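You operate a simulated robot arm through the tools that you are given. There is no shell and no other tool.

You are at the controls of a simulated robot arm. One attempt, no reset.

## Task
Fully charge the emptiest power bank and stand it in the tan tray.
Fine: it charges in the dock's pocket with the dock on; switch the dock off before you lift it out.

The check looks at the end state, three seconds after you hand in, the way a careful person would. Anything else that was tipped, shoved, dropped, spilled or broken makes it a failure.

## Robot
A 7-joint arm with a two-finger parallel gripper, fixed in place. Base frame: the origin is on the floor under the middle of its stand, x ahead of it, y to its left, z up; the work surface is at about z = 750. Units: mm, rad, N and s.
It reaches about 1372 mm from its shoulder. Its first joint turns from -2.601 to 2.601 rad. Payload 3.43 kg.
The tool frame sits at the grasp point between the pads (the TCP): z along the fingers, y along the line on which they close. The tips reach 30 mm beyond it. The gripper opens to 94 mm. The fingers are 28 mm wide and 10 mm thick; the gripper's body (50 by 96 mm) begins 55 mm behind the TCP.
Orientation is that of the tool frame in the base frame, as a unit quaternion [x, y, z, w]. With the fingers straight down and closing along the base's y, the tool's x points along the base's -x, its y along +y and its z along -z.

## Interface
- The arm moves only by the tool servo_tool. Its argument "motion" is a list of rows, each a list of 3 entries, a list of its own where there are three numbers: the shift along the base's x, y, z in mm, then the turn, a rotation vector about the base's x, y, z in rad, then the gripper command, from -1 (shut) to 1 (fully open), values between in proportion. In form: [[[dx, dy, dz], [wx, wy, wz], jaw], ...]. A call has 1 to 20 rows; each row shifts and turns the commanded pose from where the row before left it. A row lasts 0.2 s, in which the tool goes at most 50 mm and 0.15 rad; a call with a longer step from one row to the next is refused whole, and so is a gripper value outside its range. A pose out of reach is approached as far as the arm can. The call stops where the force on the tool passes 90 N (or 10 N more than at its start, if that is more) or the arm is blocked; 0.2 s more then pass. Each finger travels about 45 mm/s and halts on what it meets, pressing with about 28 N; the grip force reading is that of the motor and also rises with nothing between the fingers. The clock runs only during rows and for 0.2 s after the last one: add rows that do not move to give the fingers time. It gives the time, the measured TCP pose, the force on the tool (base axes), the opening and the grip force at its end, in the units of the frame above (readings bear some noise), with the torque about the TCP (base axes, N m) and any sound that the robot's microphone picked up, and new pictures: "views" is both (left out), scene, wrist or none.
- Cameras (640 x 400 px; columns grow to the right, rows downward): "scene" is fixed at [219.4, 499.3, 1494.6]; the picture's right is [0.94, -0.35, 0.00], its down [-0.27, -0.73, -0.63] and it looks along [0.22, 0.59, -0.77] (base axes); focal length 312 px, centre (320, 200). "wrist" rides on the gripper at [76, 14, -103] in the tool frame; the picture's right is [-0.18, 0.98, 0.00], its down [-0.75, -0.14, -0.64] and it looks along [-0.63, -0.12, 0.77] (tool axes); focal length 243 px, centre (320, 200). There is no depth. A picture from a camera that has moved, and an enlarged one, comes with that camera's place and axes in the base frame and with its lens.
- zoom(camera, box): a new picture of the part [left, top, right, bottom] of that camera's present view, enlarged. No time passes.
- finish_job(): hands the job in; it is judged then, once.

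Nothing tells you positions but the pictures and the camera data. Unless the task says otherwise, let go and move clear before handing in.

The tools are called as a command line: name --argument value ..., lists and objects as JSON in quotes. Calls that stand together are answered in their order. servo_tool: Moves the arm, as the interface text tells. Its arguments: {"type":"object","properties":{"motion":{"type":"array","items":{"type":"array"}},"views":{"type":"string","enum":["both","scene","wrist","none"]}},"required":["motion"]} The other tools are called the same way: zoom (camera, box) takes an enlarged picture of a part of a camera's view; finish_job () hands the job in.

At the start:

```text
time_s: 0.0
tool_pos: [606.6, 779.9, 1120.0]
tool_rot: [0.0, 1.0, 0.0, 0.0]
ft_force: [0.2, 0.2, -0.4]
wrist_torque: [0.0, -0.02, -0.01]
gripper_width: 94.4
gripper_force: 0.0
```

scene: 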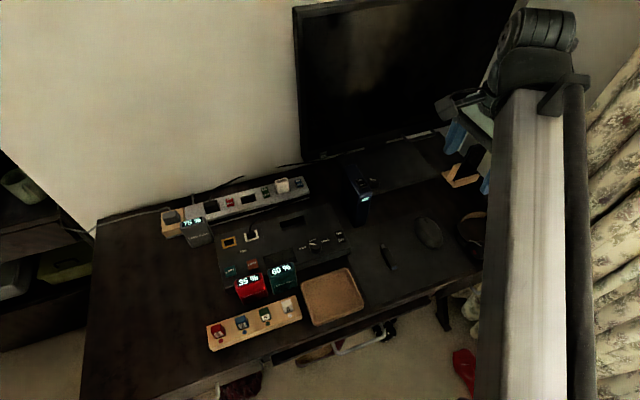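
wrist: 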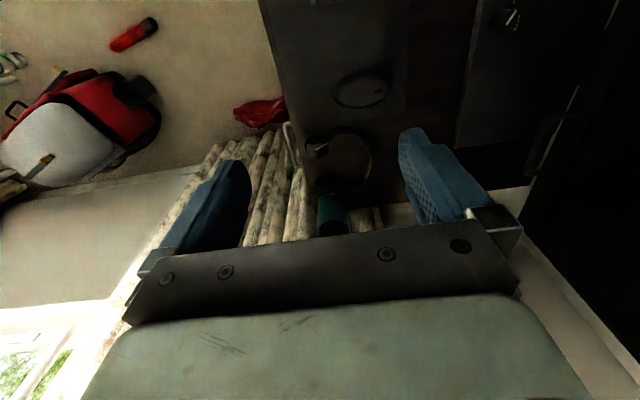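

I see a desk with power banks showing 75 %, 35 % and 60 %, a dock-like panel, and a tan tray. I'll zoom in to identify everything before moving.

zoom --camera "scene" --box '[200, 210, 380, 360]'

zoom --camera "scene" --box '[140, 165, 320, 265]'

zoom --camera "scene" --box '[320, 150, 500, 300]'

```text
2.67 times, centred on (290, 285) of scene
camera zoom: at [219.4, 499.3, 1494.6], right [0.94, -0.35, 0.0], down [-0.27, -0.73, -0.63], along [0.22, 0.59, -0.77], focal length 831 px, centre (400, -27)
```

zoom: 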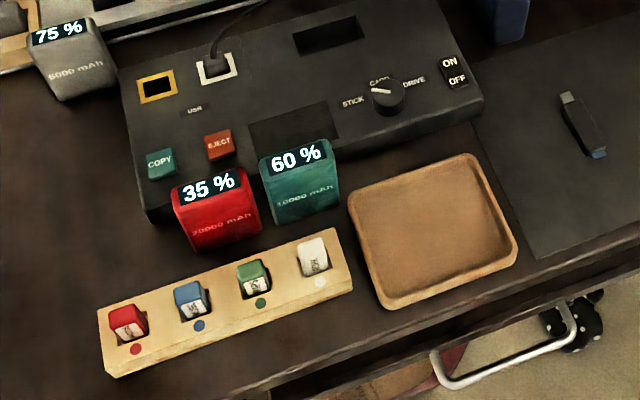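

```text
3.56 times, centred on (230, 215) of scene
camera zoom: at [219.4, 499.3, 1494.6], right [0.94, -0.35, 0.0], down [-0.27, -0.73, -0.63], along [0.22, 0.59, -0.77], focal length 1107 px, centre (640, 147)
```

zoom: 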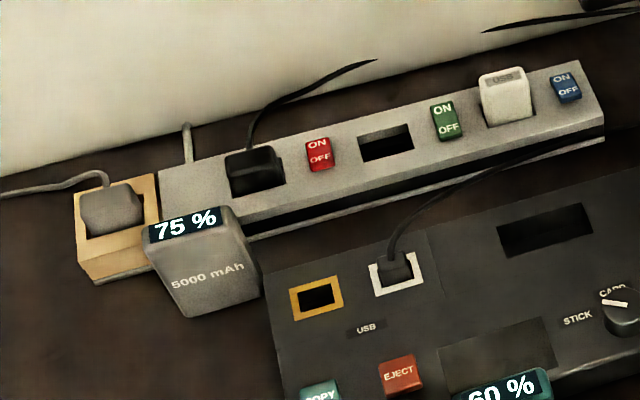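

```text
2.67 times, centred on (410, 225) of scene
camera zoom: at [219.4, 499.3, 1494.6], right [0.94, -0.35, 0.0], down [-0.27, -0.73, -0.63], along [0.22, 0.59, -0.77], focal length 831 px, centre (80, 133)
```

zoom: 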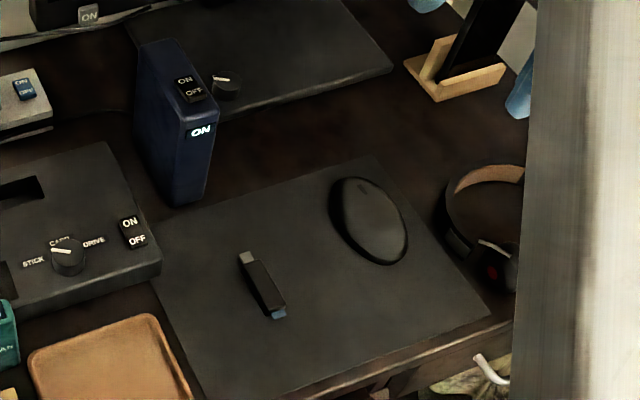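

The desk lies along base x to the robot's left. The red bank (35 %) is near (165, 845), the dock around (285, 935) and the tray around (351, 766). I'll turn the gripper 90° and move back, so the wrist camera looks over the dock.

servo_tool --motion '[[[-27, -8, 0], [0, 0, 0.1428], 1], [[-27, -8, 0], [0, 0, 0.1428], 1], [[-27, -8, 0], [0, 0, 0.1428], 1], [[-27, -8, 0], [0, 0, 0.1428], 1], [[-27, -8, 0], [0, 0, 0.1428], 1], [[-27, -8, 0], [0, 0, 0.1428], 1], [[-27, -8, 0], [0, 0, 0.1428], 1], [[-27, -8, 0], [0, 0, 0.1428], 1], [[-27, -8, 0], [0, 0, 0.1428], 1], [[-27, -8, 0], [0, 0, 0.1428], 1], [[-27, -8, 0], [0, 0, 0.1428], 1]]'

```text
time_s: 2.4
tool_pos: [308.7, 691.6, 1120.7]
tool_rot: [-0.707, 0.707, 0.0, -0.001]
ft_force: [0.0, 0.0, 0.8]
wrist_torque: [-0.03, -0.04, -0.02]
gripper_width: 93.7
gripper_force: 0.1
camera wrist: at [293.0, 615.2, 1223.2], right [-0.98, 0.18, 0.0], down [0.14, 0.75, 0.64], along [0.12, 0.63, -0.77], focal length 243 px, centre (320, 200)
```

scene: 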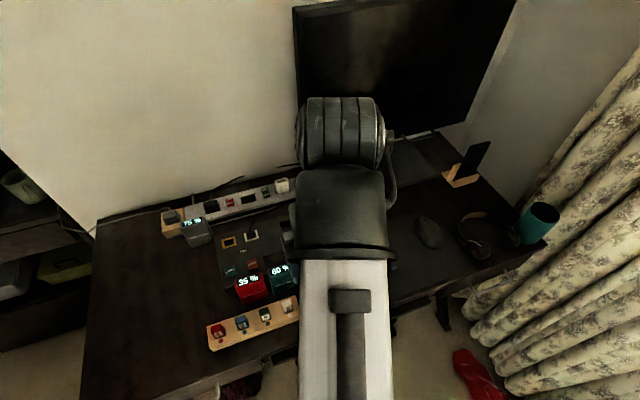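
wrist: 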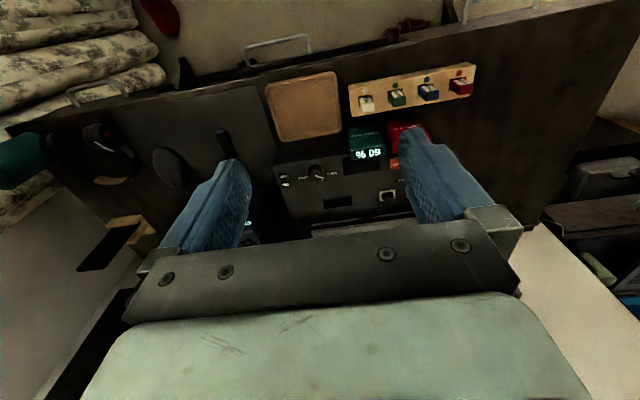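

The fingers hide part of the dock. I'll move forward in +y so that the dock shows clear of them.

servo_tool --motion '[[[-20, 40, 0], [0, 0, 0], 1], [[-20, 40, 0], [0, 0, 0], 1], [[-20, 40, 0], [0, 0, 0], 1], [[0, 30, 0], [0, 0, 0], 1]]' --views "both"

zoom --camera "wrist" --box '[220, 60, 480, 220]'

```text
time_s: 3.4
tool_pos: [250.2, 841.8, 1122.4]
tool_rot: [0.707, -0.707, 0.0, 0.0]
ft_force: [0.0, 0.0, 0.2]
wrist_torque: [0.02, 0.0, 0.02]
gripper_width: 94.2
gripper_force: 0.1
camera wrist: at [234.0, 765.2, 1223.3], right [-0.98, 0.18, 0.0], down [0.14, 0.75, 0.64], along [0.12, 0.63, -0.77], focal length 243 px, centre (320, 200)
```

scene: 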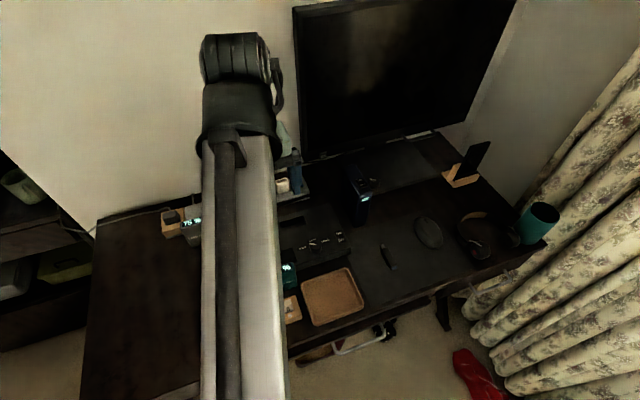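
wrist: 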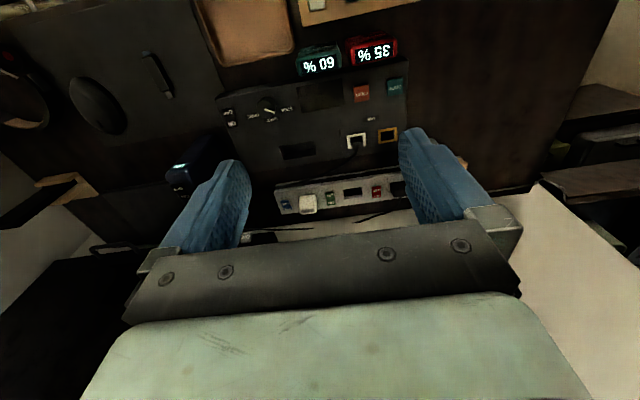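

```text
2.46 times, centred on (350, 140) of wrist
camera zoom: at [234.0, 765.2, 1223.3], right [-0.98, 0.18, 0.0], down [0.14, 0.75, 0.64], along [0.12, 0.63, -0.77], focal length 597 px, centre (246, 348)
```

zoom: 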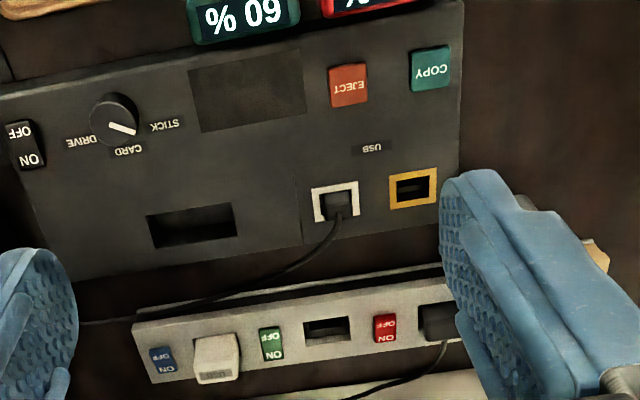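

This panel looks like a media copier with a slot, so I need to check whether the navy box or something else is the charging dock. Zooming in on those.

zoom --camera "scene" --box '[325, 140, 425, 240]'

zoom --camera "scene" --box '[270, 190, 370, 290]'

zoom --camera "wrist" --box '[130, 100, 290, 220]'

zoom --camera "wrist" --box '[270, 0, 440, 100]'

```text
4.00 times, centred on (375, 190) of scene
camera zoom: at [219.4, 499.3, 1494.6], right [0.94, -0.35, 0.0], down [-0.27, -0.73, -0.63], along [0.22, 0.59, -0.77], focal length 1246 px, centre (100, 240)
```

zoom: 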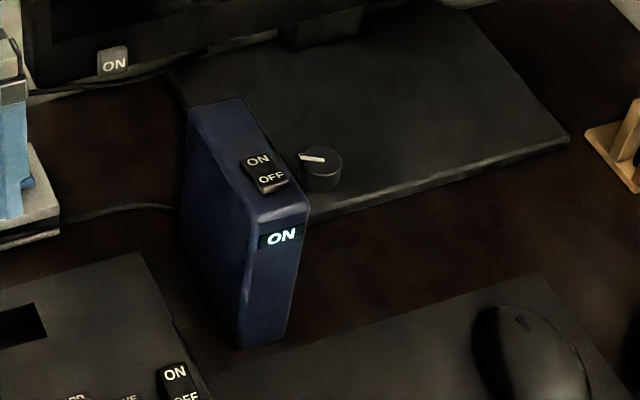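

```text
4.00 times, centred on (320, 240) of scene
camera zoom: at [219.4, 499.3, 1494.6], right [0.94, -0.35, 0.0], down [-0.27, -0.73, -0.63], along [0.22, 0.59, -0.77], focal length 1246 px, centre (320, 40)
```

zoom: 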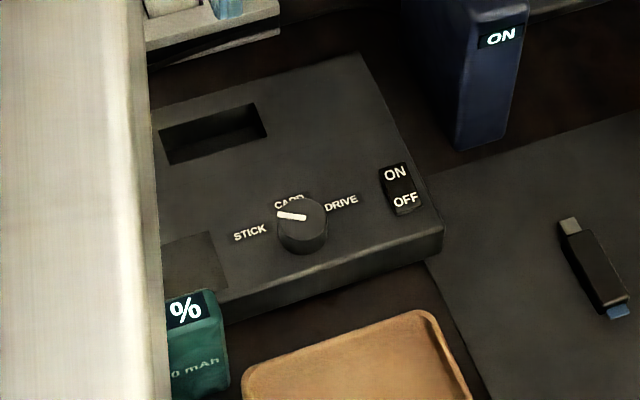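

```text
3.33 times, centred on (210, 160) of wrist
camera zoom: at [234.0, 765.2, 1223.3], right [-0.98, 0.18, 0.0], down [0.14, 0.75, 0.64], along [0.12, 0.63, -0.77], focal length 809 px, centre (687, 333)
```

zoom: 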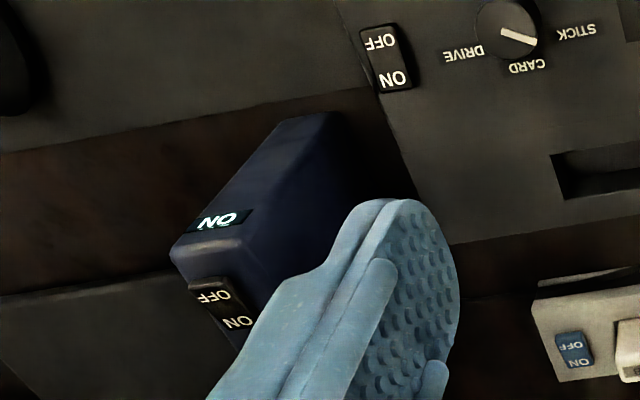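

```text
3.76 times, centred on (355, 50) of wrist
camera zoom: at [234.0, 765.2, 1223.3], right [-0.98, 0.18, 0.0], down [0.14, 0.75, 0.64], along [0.12, 0.63, -0.77], focal length 913 px, centre (188, 765)
```

zoom: 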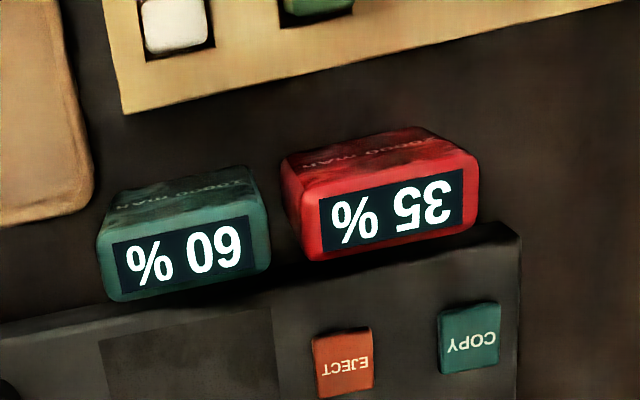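

The slot at the back of the dock, about (322, 991) and 71×28 mm, fits a bank's footprint of roughly 60×22 mm. The dock's rocker is near (428, 903). I'll get closer to read the rocker's state and the pocket.

servo_tool --motion '[[[40, -10, 0], [0, 0, 0], 1], [[40, -10, 0], [0, 0, 0], 1], [[40, -10, 0], [0, 0, 0], 1], [[40, -10, 0], [0, 0, 0], 1], [[0, 0, -40], [0, 0, 0], 1], [[0, 0, -40], [0, 0, 0], 1], [[0, 0, -40], [0, 0, 0], 1], [[0, 0, -40], [0, 0, 0], 1], [[0, 0, -30], [0, 0, 0], 1]]' --views "both"

zoom --camera "wrist" --box '[240, 100, 460, 240]'

```text
time_s: 5.4
tool_pos: [409.3, 802.2, 930.4]
tool_rot: [0.707, -0.707, 0.0, -0.001]
ft_force: [0.4, -0.5, 0.7]
wrist_torque: [0.03, 0.02, -0.02]
gripper_width: 94.2
gripper_force: 0.1
camera wrist: at [393.3, 725.5, 1032.7], right [-0.98, 0.18, 0.0], down [0.14, 0.75, 0.64], along [0.12, 0.63, -0.77], focal length 243 px, centre (320, 200)
```

scene: 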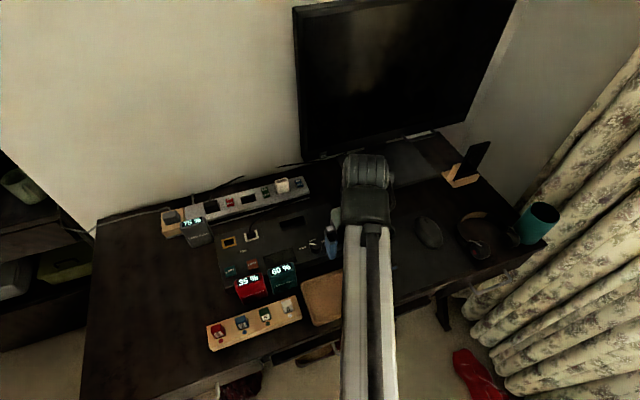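
wrist: 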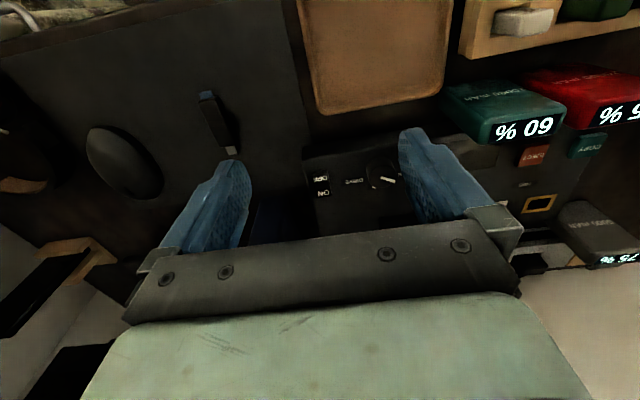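

```text
2.86 times, centred on (350, 170) of wrist
camera zoom: at [393.3, 725.5, 1032.7], right [-0.98, 0.18, 0.0], down [0.14, 0.75, 0.64], along [0.12, 0.63, -0.77], focal length 693 px, centre (234, 286)
```

zoom: 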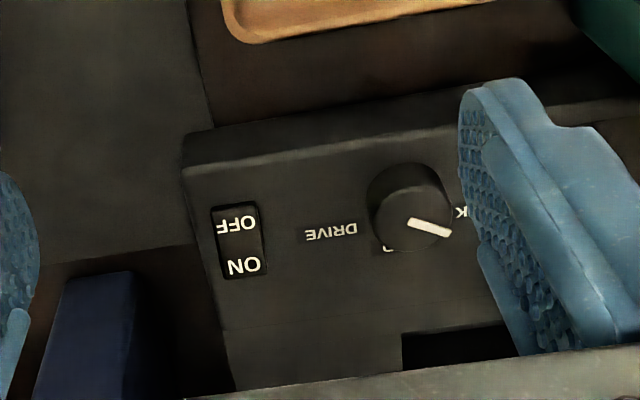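

zoom --camera "wrist" --box '[300, 160, 350, 205]'

zoom --camera "scene" --box '[260, 205, 330, 255]'

zoom --camera "scene" --box '[220, 250, 320, 310]'

zoom --camera "scene" --box '[220, 170, 310, 220]'

```text
8.89 times, centred on (325, 182) of wrist
camera zoom: at [393.3, 725.5, 1032.7], right [-0.98, 0.18, 0.0], down [0.14, 0.75, 0.64], along [0.12, 0.63, -0.77], focal length 2157 px, centre (276, 356)
```

zoom: 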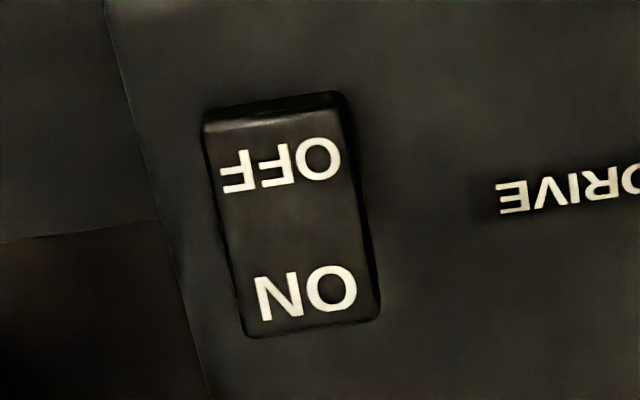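

```text
8.00 times, centred on (295, 230) of scene
camera zoom: at [219.4, 499.3, 1494.6], right [0.94, -0.35, 0.0], down [-0.27, -0.73, -0.63], along [0.22, 0.59, -0.77], focal length 2492 px, centre (520, -40)
```

zoom: 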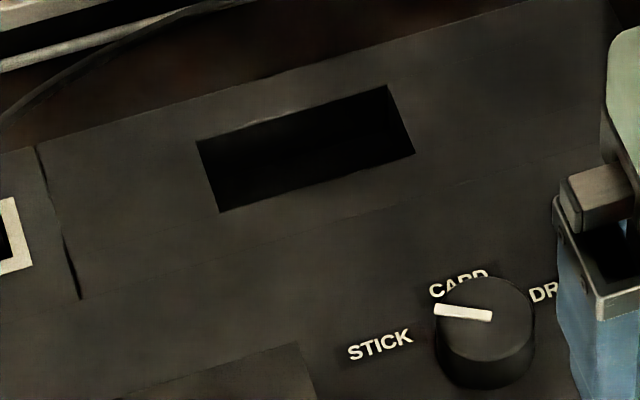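

```text
6.40 times, centred on (270, 280) of scene
camera zoom: at [219.4, 499.3, 1494.6], right [0.94, -0.35, 0.0], down [-0.27, -0.73, -0.63], along [0.22, 0.59, -0.77], focal length 1993 px, centre (640, -312)
```

zoom: 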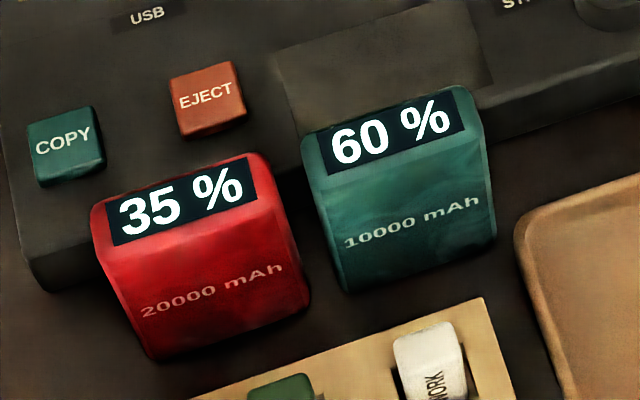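

```text
7.11 times, centred on (265, 195) of scene
camera zoom: at [219.4, 499.3, 1494.6], right [0.94, -0.35, 0.0], down [-0.27, -0.73, -0.63], along [0.22, 0.59, -0.77], focal length 2215 px, centre (711, 236)
```

zoom: 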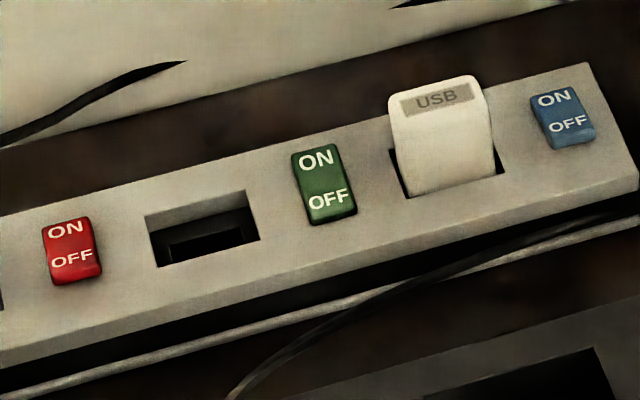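

The rocker's ON end is toward +y and its OFF end toward −y. Pressing either end should be harmless if it's already in that state. Next I'll turn the gripper so it closes along y, because the gap between the red and teal banks is narrow. Then I'll line up above the red bank near (176, 832).

servo_tool --motion '[[[0, 0, 40], [0, 0, 0], 1], [[-21, 3, 4], [0, 0, -0.1428], 1], [[-21, 3, 3], [0, 0, -0.1428], 1], [[-21, 3, 3], [0, 0, -0.1428], 1], [[-21, 3, 3], [0, 0, -0.1428], 1], [[-21, 3, 3], [0, 0, -0.1428], 1], [[-21, 3, 3], [0, 0, -0.1428], 1], [[-21, 3, 3], [0, 0, -0.1428], 1], [[-21, 3, 3], [0, 0, -0.1428], 1], [[-21, 3, 3], [0, 0, -0.1428], 1], [[-21, 3, 3], [0, 0, -0.1428], 1], [[-23, 0, 0], [0, 0, -0.1428], 1]]' --views "both"

zoom --camera "wrist" --box '[220, 40, 420, 190]'

```text
time_s: 8.0
tool_pos: [176.9, 832.5, 1001.2]
tool_rot: [0.002, 1.0, 0.0, 0.0]
ft_force: [-1.3, 0.2, 0.1]
wrist_torque: [0.0, -0.03, 0.0]
gripper_width: 93.9
gripper_force: 0.0
camera wrist: at [98.9, 847.0, 1103.4], right [0.19, 0.98, 0.0], down [0.75, -0.14, 0.64], along [0.63, -0.12, -0.77], focal length 243 px, centre (320, 200)
```

scene: 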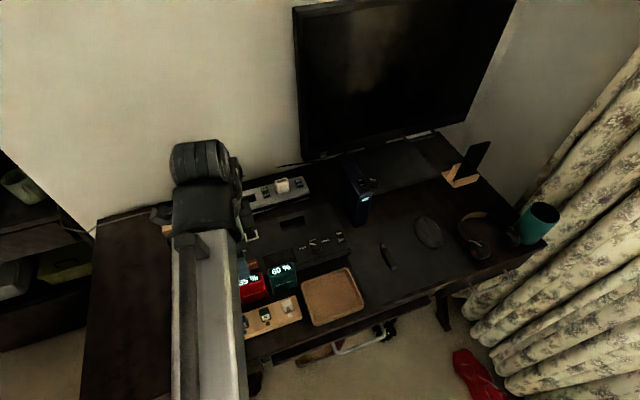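
wrist: 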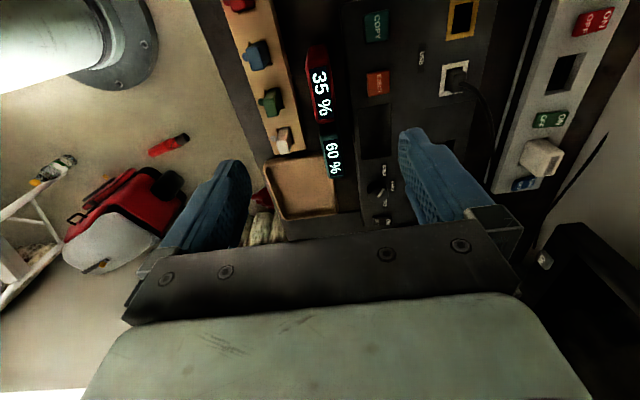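

```text
2.67 times, centred on (320, 115) of wrist
camera zoom: at [98.9, 847.0, 1103.4], right [0.19, 0.98, 0.0], down [0.75, -0.14, 0.64], along [0.63, -0.12, -0.77], focal length 647 px, centre (320, 427)
```

zoom: 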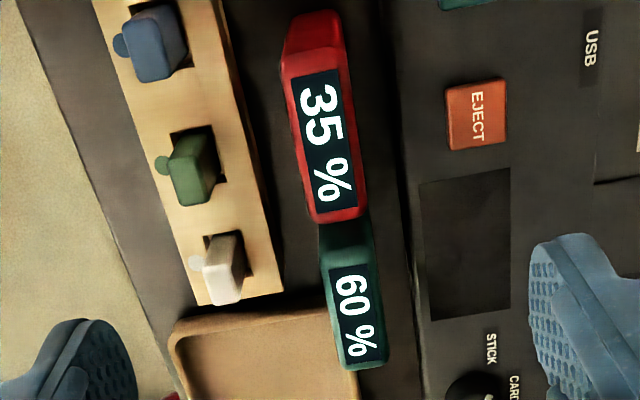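

The red bank's top spans about x 144–204 and y 823.5–846.5 at z ≈ 842. I'll narrow the jaws to about 52 mm, centre over (174, 835) and go down partway to check the alignment.

servo_tool --motion '[[[-1.5, 1.5, -20], [-0.004, 0, 0], 0.1], [[-1.5, 1, -40], [0, 0, 0], 0.1], [[0, 0, -40], [0, 0, 0], 0.1], [[0, 0, 0], [0, 0, 0], 0.1]]' --views "both"

zoom --camera "wrist" --box '[220, 20, 420, 200]'

```text
time_s: 9.0
tool_pos: [173.0, 832.9, 901.6]
tool_rot: [0.001, 1.0, -0.001, -0.001]
ft_force: [0.4, 0.6, 0.8]
wrist_torque: [-0.01, 0.02, 0.0]
gripper_width: 51.7
gripper_force: 0.1
camera wrist: at [96.1, 848.6, 1003.9], right [0.18, 0.98, 0.0], down [0.75, -0.14, 0.64], along [0.63, -0.12, -0.77], focal length 243 px, centre (320, 200)
```

scene: 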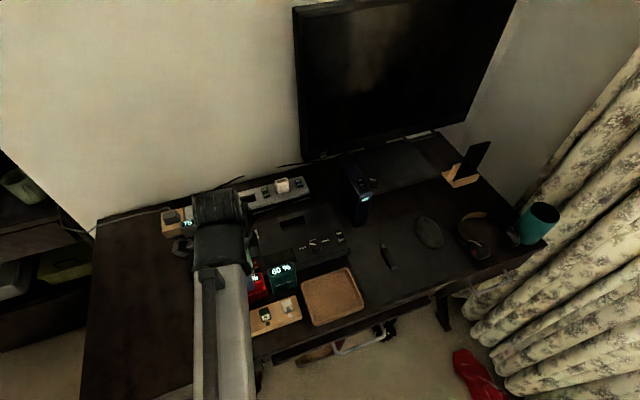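
wrist: 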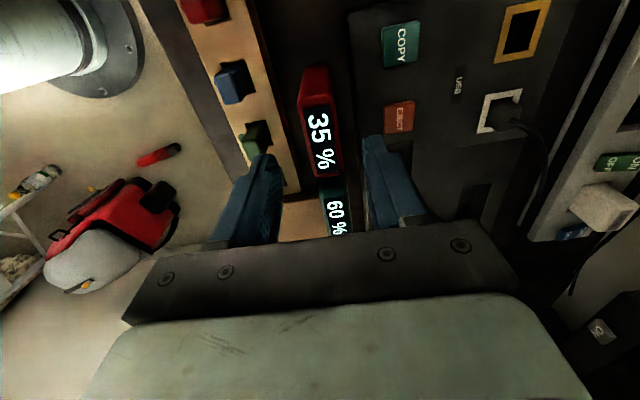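

```text
2.22 times, centred on (320, 110) of wrist
camera zoom: at [96.1, 848.6, 1003.9], right [0.18, 0.98, 0.0], down [0.75, -0.14, 0.64], along [0.63, -0.12, -0.77], focal length 539 px, centre (320, 400)
```

zoom: 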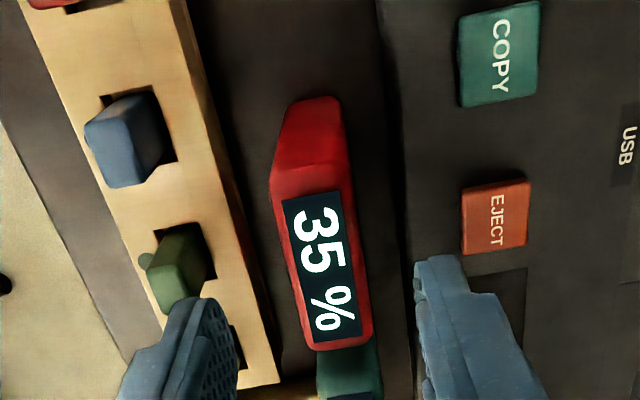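

The bank is centred near (175.5, 835.5) and the fingers straddle it well. I'll descend to z ≈ 820 and close.

servo_tool --motion '[[[1, 1, -30], [0, 0, 0], 0.1], [[1, 0, -30], [0, 0, 0], 0.1], [[0, 0, -20], [0, 0, 0], 0.1], [[0, 0, 0], [0, 0, 0], 0.1], [[0, 0, 0], [0, 0, 0], -0.2], [[0, 0, 0], [0, 0, 0], -0.4], [[0, 0, 0], [0, 0, 0], -0.6], [[0, 0, 0], [0, 0, 0], -0.8], [[0, 0, 0], [0, 0, 0], -1]]' --views "both"

```text
time_s: 11.0
tool_pos: [174.5, 834.7, 818.3]
tool_rot: [0.0, 1.0, -0.002, 0.0]
ft_force: [0.4, 0.5, 0.1]
wrist_torque: [0.01, 0.03, 0.03]
gripper_width: 29.4
gripper_force: 27.6
camera wrist: at [96.9, 850.7, 921.9], right [0.18, 0.98, 0.0], down [0.75, -0.14, 0.64], along [0.63, -0.12, -0.77], focal length 243 px, centre (320, 200)
```

scene: 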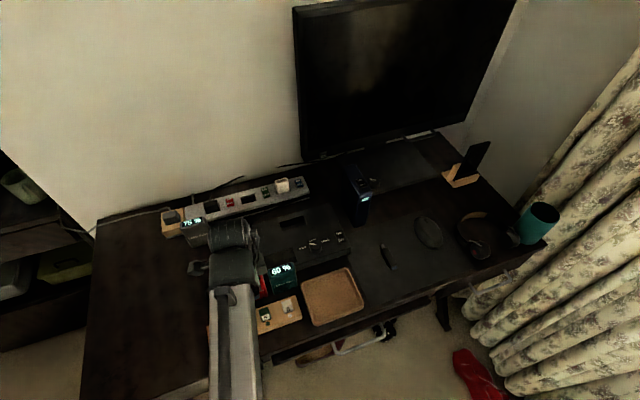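
wrist: 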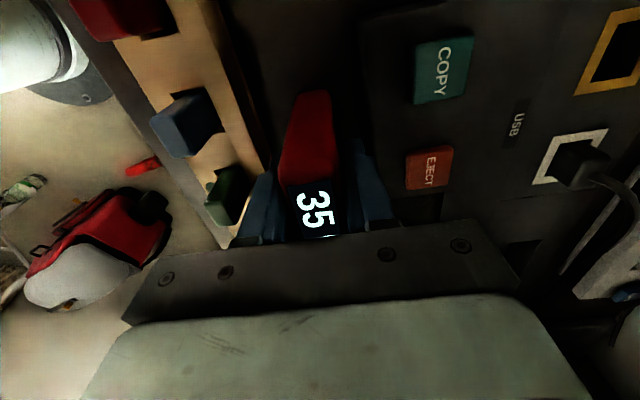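

Gripped at 29.4 mm wide. I'll lift straight up, well clear of the neighbours, and then look at the pocket again.

servo_tool --motion '[[[0, 0, 10], [0, 0, 0], -1], [[0, 0, 30], [0, 0, 0], -1], [[0, 0, 40], [0, 0, 0], -1], [[0, 0, 40], [0, 0, 0], -1], [[0, 0, 0], [0, 0, 0], -1]]' --views "both"

zoom --camera "wrist" --box '[220, 50, 420, 250]'

zoom --camera "scene" --box '[190, 180, 330, 320]'

```text
time_s: 12.2
tool_pos: [174.3, 837.0, 943.4]
tool_rot: [0.0, 1.0, -0.003, 0.001]
ft_force: [-0.3, 0.5, -2.6]
wrist_torque: [0.01, 0.04, -0.02]
gripper_width: 29.1
gripper_force: 28.7
camera wrist: at [96.8, 852.2, 1045.1], right [0.18, 0.98, 0.0], down [0.75, -0.14, 0.64], along [0.63, -0.12, -0.77], focal length 243 px, centre (320, 200)
```

scene: 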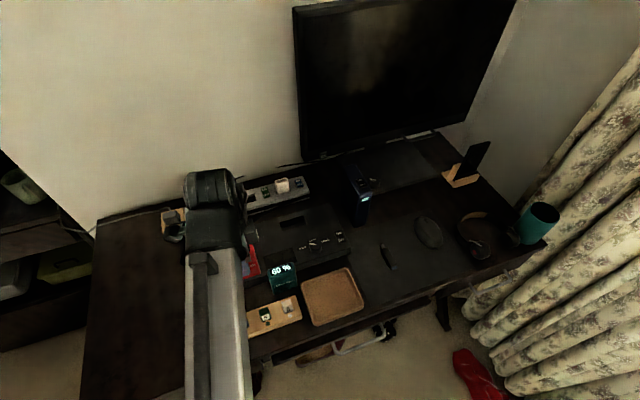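
wrist: 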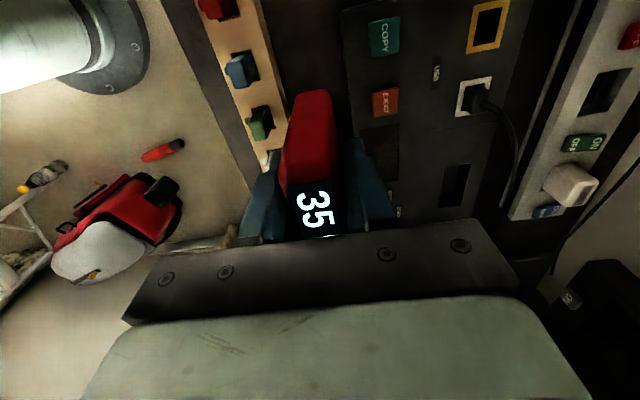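

```text
2.00 times, centred on (320, 150) of wrist
camera zoom: at [96.8, 852.2, 1045.1], right [0.18, 0.98, 0.0], down [0.75, -0.14, 0.64], along [0.63, -0.12, -0.77], focal length 485 px, centre (320, 300)
```

zoom: 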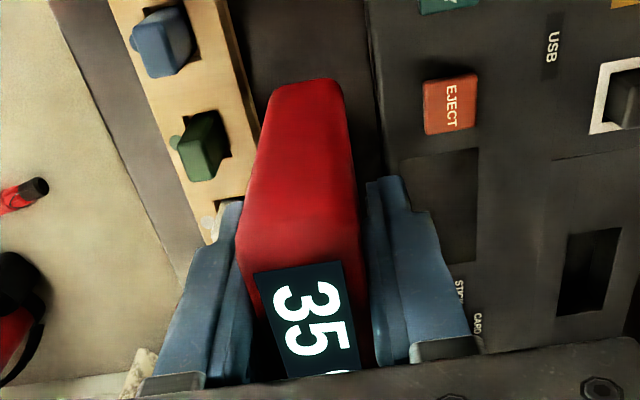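

```text
2.86 times, centred on (260, 250) of scene
camera zoom: at [219.4, 499.3, 1494.6], right [0.94, -0.35, 0.0], down [-0.27, -0.73, -0.63], along [0.22, 0.59, -0.77], focal length 890 px, centre (491, 57)
```

zoom: 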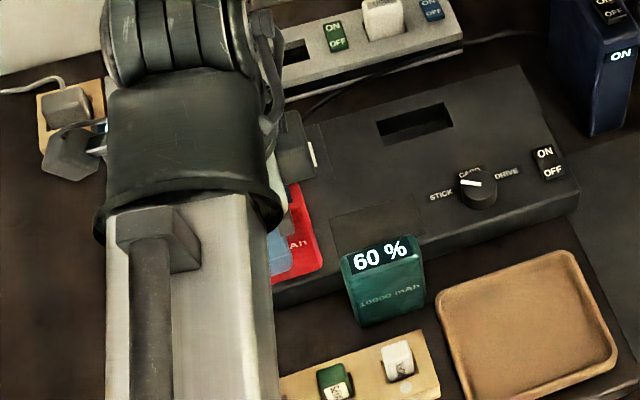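

The bank came up cleanly and weighs about 0.27 kg. With refined camera axes I put the pocket at x 287–358, y 978–1008, z ≈ 782. I'll carry the bank over it at height and compare.

servo_tool --motion '[[[29, 31, 0], [0, 0, 0], -1], [[29, 31, 0], [0, 0, 0], -1], [[29, 31, 0], [0, 0, 0], -1], [[29, 31, 0], [0, 0, 0], -1], [[30, 32, 0], [0, 0, 0], -1], [[0, 0, -30], [0, 0, 0], -1], [[0, 0, -15], [0, 0, 0], -1], [[0, 0, 0], [0, 0, 0], -1]]' --views "both"

zoom --camera "wrist" --box '[220, 50, 420, 250]'

zoom --camera "scene" --box '[260, 180, 340, 260]'

```text
time_s: 14.0
tool_pos: [323.1, 991.4, 896.0]
tool_rot: [0.0, 1.0, -0.002, 0.0]
ft_force: [-0.6, 0.2, -1.7]
wrist_torque: [0.03, -0.02, 0.0]
gripper_width: 29.3
gripper_force: 27.8
camera wrist: at [244.4, 1007.0, 998.1], right [0.18, 0.98, 0.0], down [0.75, -0.14, 0.64], along [0.63, -0.12, -0.77], focal length 243 px, centre (320, 200)
```

scene: 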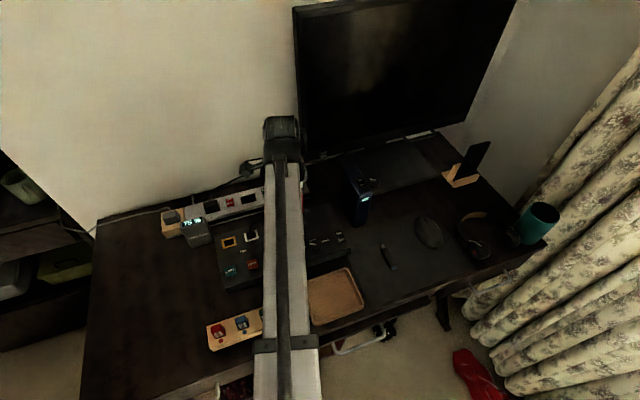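
wrist: 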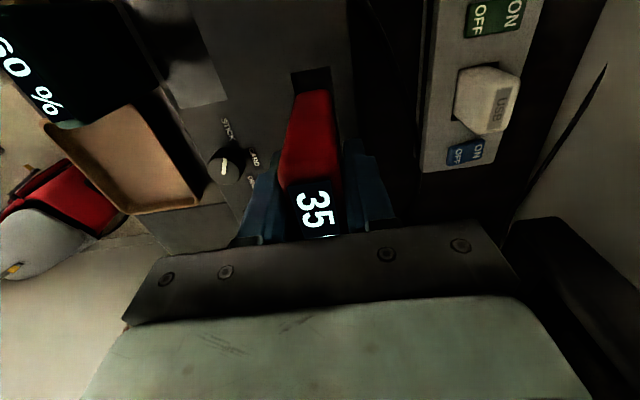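

```text
2.00 times, centred on (320, 150) of wrist
camera zoom: at [244.4, 1007.0, 998.1], right [0.18, 0.98, 0.0], down [0.75, -0.14, 0.64], along [0.63, -0.12, -0.77], focal length 485 px, centre (320, 300)
```

zoom: 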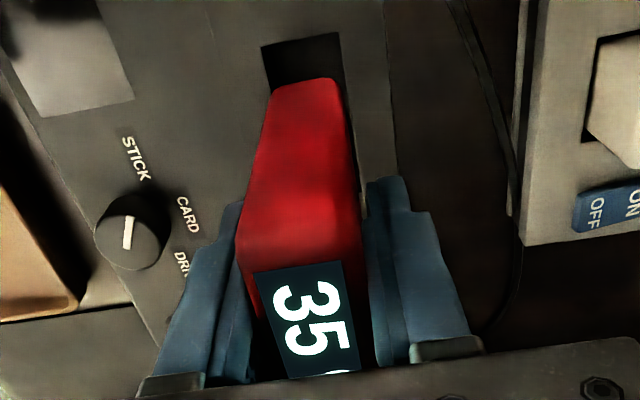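

```text
5.00 times, centred on (300, 220) of scene
camera zoom: at [219.4, 499.3, 1494.6], right [0.94, -0.35, 0.0], down [-0.27, -0.73, -0.63], along [0.22, 0.59, -0.77], focal length 1557 px, centre (420, 100)
```

zoom: 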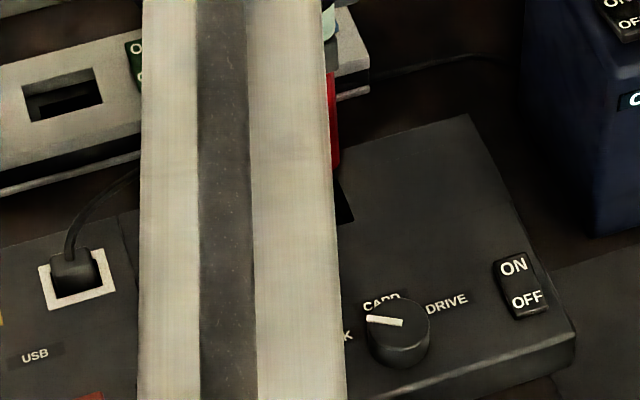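

The bank hovers roughly over the slot. I'll zoom in tightly to compare the bank's bottom edge with the slot edges before lowering.

zoom --camera "wrist" --box '[275, 55, 355, 115]'

zoom --camera "wrist" --box '[260, 100, 380, 200]'

```text
6.67 times, centred on (315, 85) of wrist
camera zoom: at [244.4, 1007.0, 998.1], right [0.18, 0.98, 0.0], down [0.75, -0.14, 0.64], along [0.63, -0.12, -0.77], focal length 1618 px, centre (353, 967)
```

zoom: 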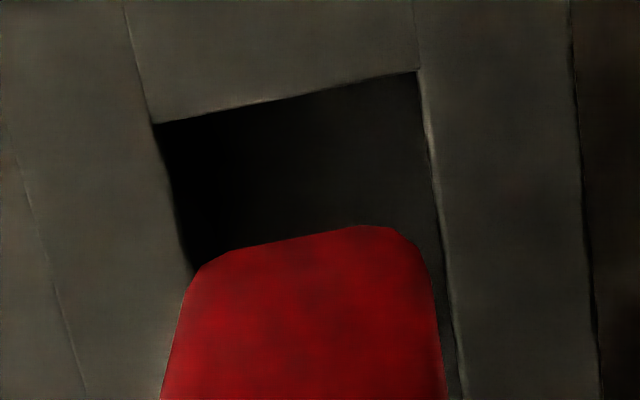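

```text
4.00 times, centred on (320, 150) of wrist
camera zoom: at [244.4, 1007.0, 998.1], right [0.18, 0.98, 0.0], down [0.75, -0.14, 0.64], along [0.63, -0.12, -0.77], focal length 970 px, centre (320, 400)
```

zoom: 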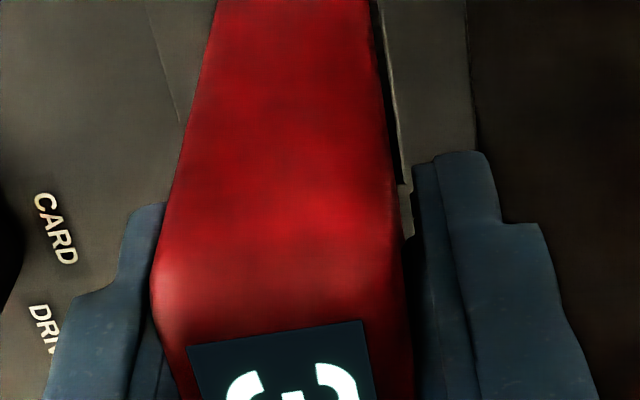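

The bank's bottom is about 1 mm too far toward +y compared with the slot. I'll shift −1 mm, take out the tiny tilt, lower to just above the slot and compare again.

servo_tool --motion '[[[0, -1, -15], [0.004, 0, 0], -1], [[0, 0, -15], [0, 0, 0], -1], [[0, 0, -3], [0, 0, 0], -1], [[0, 0, 0], [0, 0, 0], -1]]' --views "wrist"

zoom --camera "wrist" --box '[275, 55, 355, 115]'

```text
time_s: 15.0
tool_pos: [321.1, 989.7, 863.3]
tool_rot: [-0.001, 1.0, 0.0, 0.0]
ft_force: [0.1, 0.4, -3.0]
wrist_torque: [-0.02, 0.02, 0.03]
gripper_width: 29.1
gripper_force: 28.0
camera wrist: at [244.0, 1004.9, 965.0], right [0.18, 0.98, 0.0], down [0.75, -0.14, 0.64], along [0.63, -0.12, -0.77], focal length 243 px, centre (320, 200)
```

wrist: 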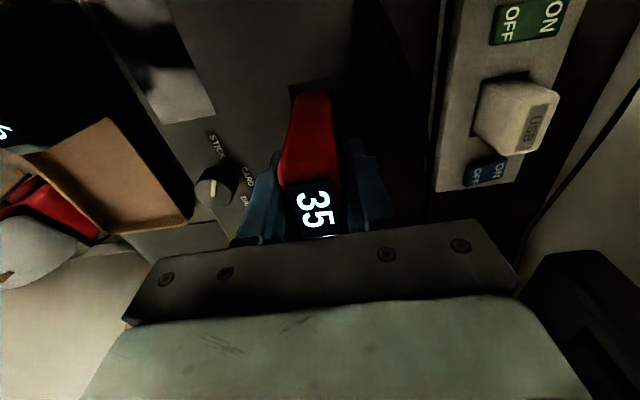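

```text
6.67 times, centred on (315, 85) of wrist
camera zoom: at [244.0, 1004.9, 965.0], right [0.18, 0.98, 0.0], down [0.75, -0.14, 0.64], along [0.63, -0.12, -0.77], focal length 1618 px, centre (353, 967)
```

zoom: 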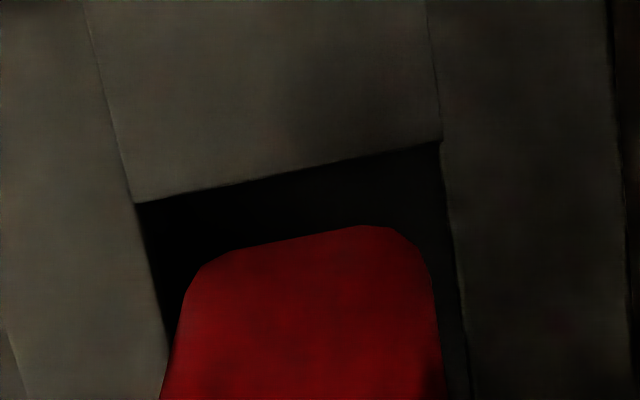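

The bank is nearly centred, maybe 0.6 mm too far to +y, with about 4 mm clearance each way in x. I'll correct that and lower in small steps while watching the force.

servo_tool --motion '[[[0, -0.6, -4], [0, 0, 0], -1], [[0, 0, -4], [0, 0, 0], -1], [[0, 0, -4], [0, 0, 0], -1], [[0, 0, 0], [0, 0, 0], -1]]' --views "wrist"

zoom --camera "wrist" --box '[275, 55, 355, 115]'

```text
time_s: 16.0
tool_pos: [321.7, 989.8, 851.4]
tool_rot: [0.0, 1.0, 0.0, 0.001]
ft_force: [0.3, 0.0, -2.1]
wrist_torque: [0.01, 0.0, 0.0]
gripper_width: 29.1
gripper_force: 27.8
camera wrist: at [243.5, 1005.2, 953.4], right [0.18, 0.98, 0.0], down [0.75, -0.14, 0.64], along [0.63, -0.12, -0.77], focal length 243 px, centre (320, 200)
```

wrist: 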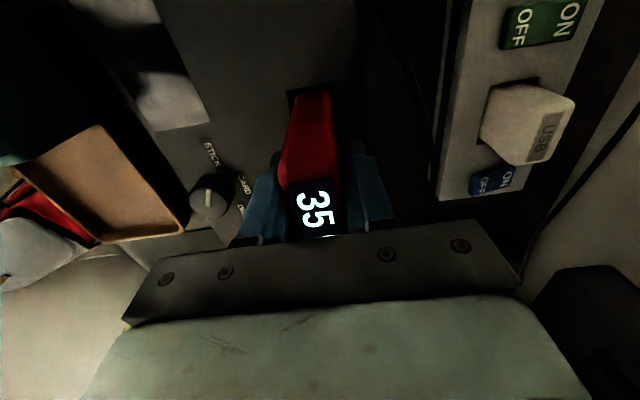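

```text
6.67 times, centred on (315, 85) of wrist
camera zoom: at [243.5, 1005.2, 953.4], right [0.18, 0.98, 0.0], down [0.75, -0.14, 0.64], along [0.63, -0.12, -0.77], focal length 1618 px, centre (353, 967)
```

zoom: 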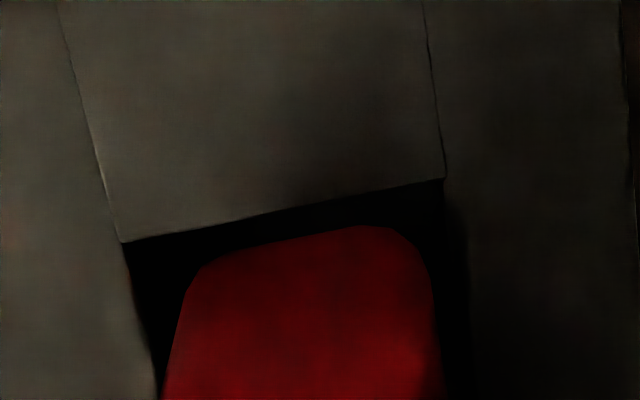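

There's no contact and the bank's end is entering the slot. Continuing down gently.

servo_tool --motion '[[[0, -0.4, -3], [0, 0, 0], -1], [[0, 0, -3], [0, 0, 0], -1], [[0, 0, -3], [0, 0, 0], -1], [[0, 0, -3], [0, 0, 0], -1], [[0, 0, 0], [0, 0, 0], -1]]' --views "wrist"

zoom --camera "wrist" --box '[275, 55, 355, 115]'

```text
time_s: 17.2
tool_pos: [321.7, 989.8, 839.4]
tool_rot: [0.0, 1.0, 0.0, 0.0]
ft_force: [0.6, -0.8, -2.5]
wrist_torque: [-0.01, 0.0, 0.02]
gripper_width: 29.6
gripper_force: 28.1
camera wrist: at [244.3, 1004.4, 941.0], right [0.18, 0.98, 0.0], down [0.75, -0.14, 0.64], along [0.63, -0.12, -0.77], focal length 243 px, centre (320, 200)
```

wrist: 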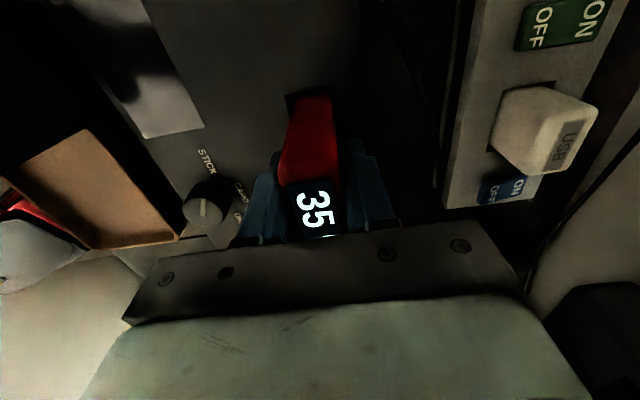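

```text
6.67 times, centred on (315, 85) of wrist
camera zoom: at [244.3, 1004.4, 941.0], right [0.18, 0.98, 0.0], down [0.75, -0.14, 0.64], along [0.63, -0.12, -0.77], focal length 1618 px, centre (353, 967)
```

zoom: 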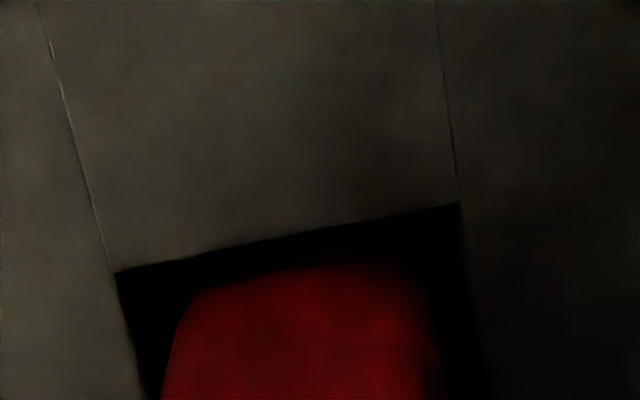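

It's going in freely, now about 16 mm deep. Continuing in small steps until I feel the floor.

servo_tool --motion '[[[0, 0, -2], [0, 0, 0], -1], [[0, 0, -2], [0, 0, 0], -1], [[0, 0, -2], [0, 0, 0], -1], [[0, 0, 0], [0, 0, 0], -1]]' --views "none"

```text
time_s: 18.2
tool_pos: [322.2, 989.9, 832.8]
tool_rot: [0.0, 1.0, -0.001, 0.0]
ft_force: [-0.1, 0.4, -2.9]
wrist_torque: [-0.01, 0.0, 0.03]
gripper_width: 29.2
gripper_force: 28.2
```

servo_tool --motion '[[[0, 0, -2], [0, 0, 0], -1], [[0, 0, -2], [0, 0, 0], -1], [[0, 0, 0], [0, 0, 0], -1]]' --views "none"

```text
time_s: 19.0
tool_pos: [321.3, 989.4, 829.4]
tool_rot: [0.0, 1.0, -0.001, 0.0]
ft_force: [0.4, 0.3, -3.0]
wrist_torque: [-0.02, 0.0, 0.0]
gripper_width: 29.4
gripper_force: 28.3
```

No contact yet at TCP z 829, which puts the bank's bottom near 760. Continuing.

servo_tool --motion '[[[0, 0, -2], [0, 0, 0], -1], [[0, 0, -1], [0, 0, 0], -1], [[0, 0, 0], [0, 0, 0], -1]]' --views "none"

```text
time_s: 19.8
tool_pos: [320.4, 989.0, 826.0]
tool_rot: [0.0, 1.0, 0.0, 0.0]
ft_force: [-2.5, -1.7, 8.1]
wrist_torque: [-0.06, 0.02, -0.02]
gripper_width: 29.2
gripper_force: 28.2
```

The bank has met the pocket floor with about 11 N. I'll open the jaws to release it, rise straight up and look.

servo_tool --motion '[[[0, 0, 0], [0, 0, 0], -0.2], [[0, 0, 0], [0, 0, 0], 0.1], [[0, 0, 0], [0, 0, 0], 0.1], [[0, 0, 0], [0, 0, 0], 0.1], [[0, 0, 15], [0, 0, 0], 0.1], [[0, 0, 30], [0, 0, 0], 0.1], [[0, 0, 40], [0, 0, 0], 0.1], [[0, 0, 40], [0, 0, 0], 0.1], [[0, 0, 40], [0, 0, 0], 0.1], [[0, 0, 0], [0, 0, 0], 0.1]]' --views "both"

zoom --camera "wrist" --box '[220, 30, 420, 200]'

```text
time_s: 22.0
tool_pos: [321.6, 989.2, 990.0]
tool_rot: [0.0, 1.0, 0.0, 0.0]
ft_force: [0.3, 0.6, -0.6]
wrist_torque: [0.03, -0.02, 0.01]
gripper_width: 51.8
gripper_force: 0.0
camera wrist: at [243.7, 1003.5, 1092.5], right [0.18, 0.98, 0.0], down [0.75, -0.14, 0.64], along [0.63, -0.12, -0.77], focal length 243 px, centre (320, 200)
```

scene: 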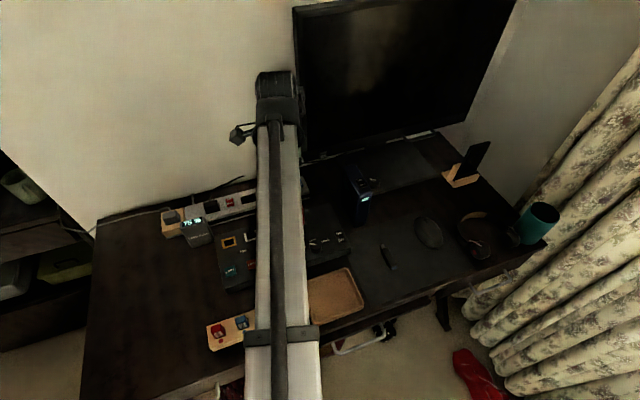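
wrist: 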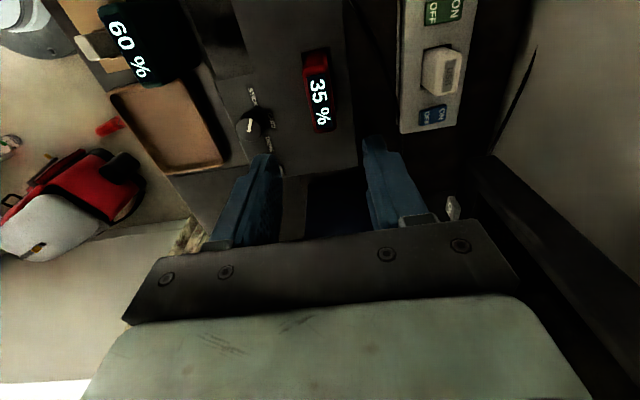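

```text
2.35 times, centred on (320, 115) of wrist
camera zoom: at [243.7, 1003.5, 1092.5], right [0.18, 0.98, 0.0], down [0.75, -0.14, 0.64], along [0.63, -0.12, -0.77], focal length 571 px, centre (320, 400)
```

zoom: 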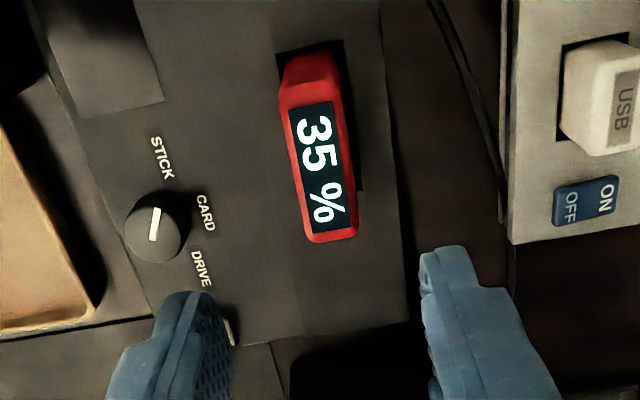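

The bank is seated in the pocket and still reads 35 %, so the dock is off. I'll close the fingers and move over the ON end of the rocker, near (425, 916), to check alignment before pressing.

servo_tool --motion '[[[30, -20, 0], [0, 0, 0], -0.3], [[30, -20, 0], [0, 0, 0], -0.7], [[30, -20, -20], [0, 0, 0], -1], [[13, -13, -20], [0, 0, 0], -1], [[0, 0, -30], [0, 0, 0], -1], [[0, 0, 0], [0, 0, 0], -1], [[0, 0, 0], [0, 0, 0], -1]]' --views "both"

zoom --camera "wrist" --box '[240, 40, 400, 200]'

zoom --camera "scene" --box '[270, 170, 410, 290]'

```text
time_s: 23.6
tool_pos: [426.3, 913.2, 921.5]
tool_rot: [0.0, 1.0, 0.0, 0.0]
ft_force: [0.1, 0.0, 0.3]
wrist_torque: [0.0, 0.01, -0.01]
gripper_width: 0.2
gripper_force: 28.1
camera wrist: at [347.6, 929.4, 1024.7], right [0.18, 0.98, 0.0], down [0.75, -0.14, 0.64], along [0.63, -0.12, -0.77], focal length 243 px, centre (320, 200)
```

scene: 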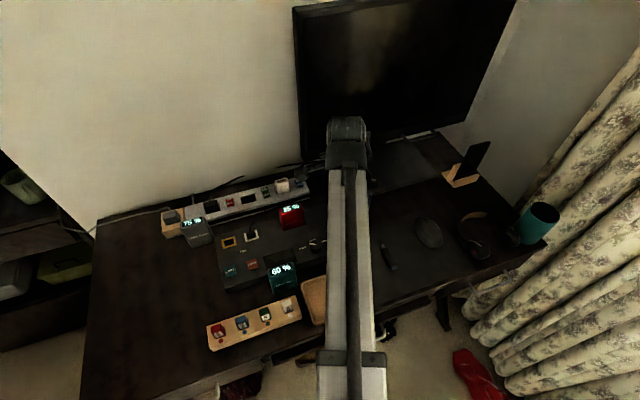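
wrist: 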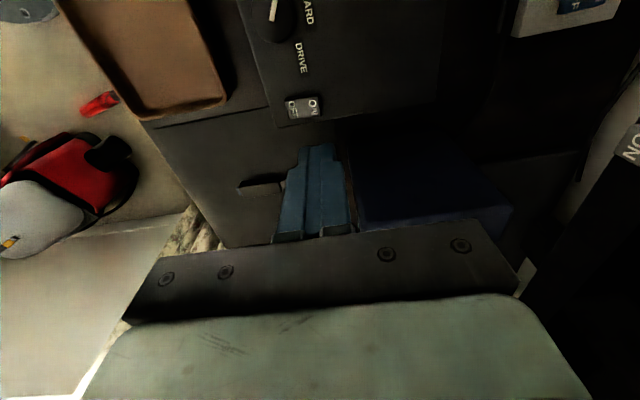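

```text
2.50 times, centred on (320, 120) of wrist
camera zoom: at [347.6, 929.4, 1024.7], right [0.18, 0.98, 0.0], down [0.75, -0.14, 0.64], along [0.63, -0.12, -0.77], focal length 606 px, centre (320, 400)
```

zoom: 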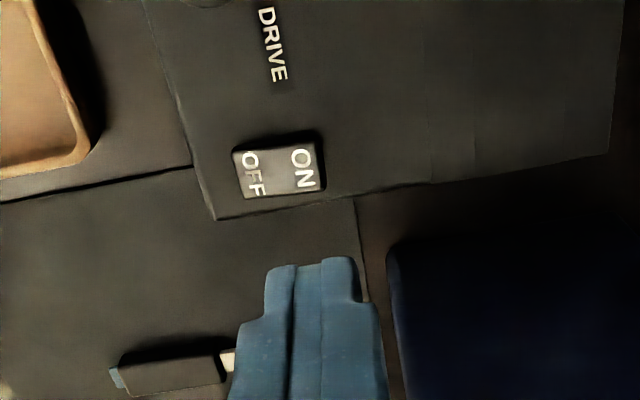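

```text
3.33 times, centred on (340, 230) of scene
camera zoom: at [219.4, 499.3, 1494.6], right [0.94, -0.35, 0.0], down [-0.27, -0.73, -0.63], along [0.22, 0.59, -0.77], focal length 1038 px, centre (253, 100)
```

zoom: 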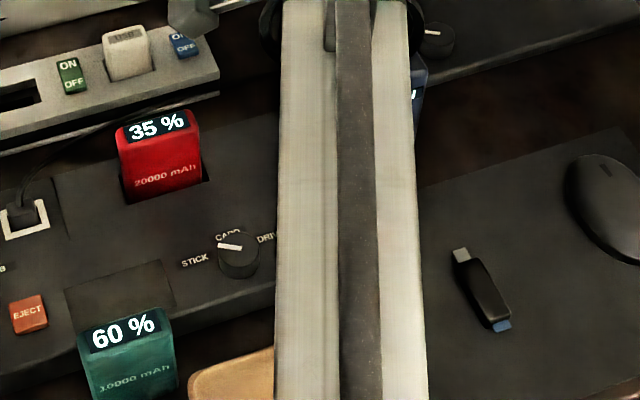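

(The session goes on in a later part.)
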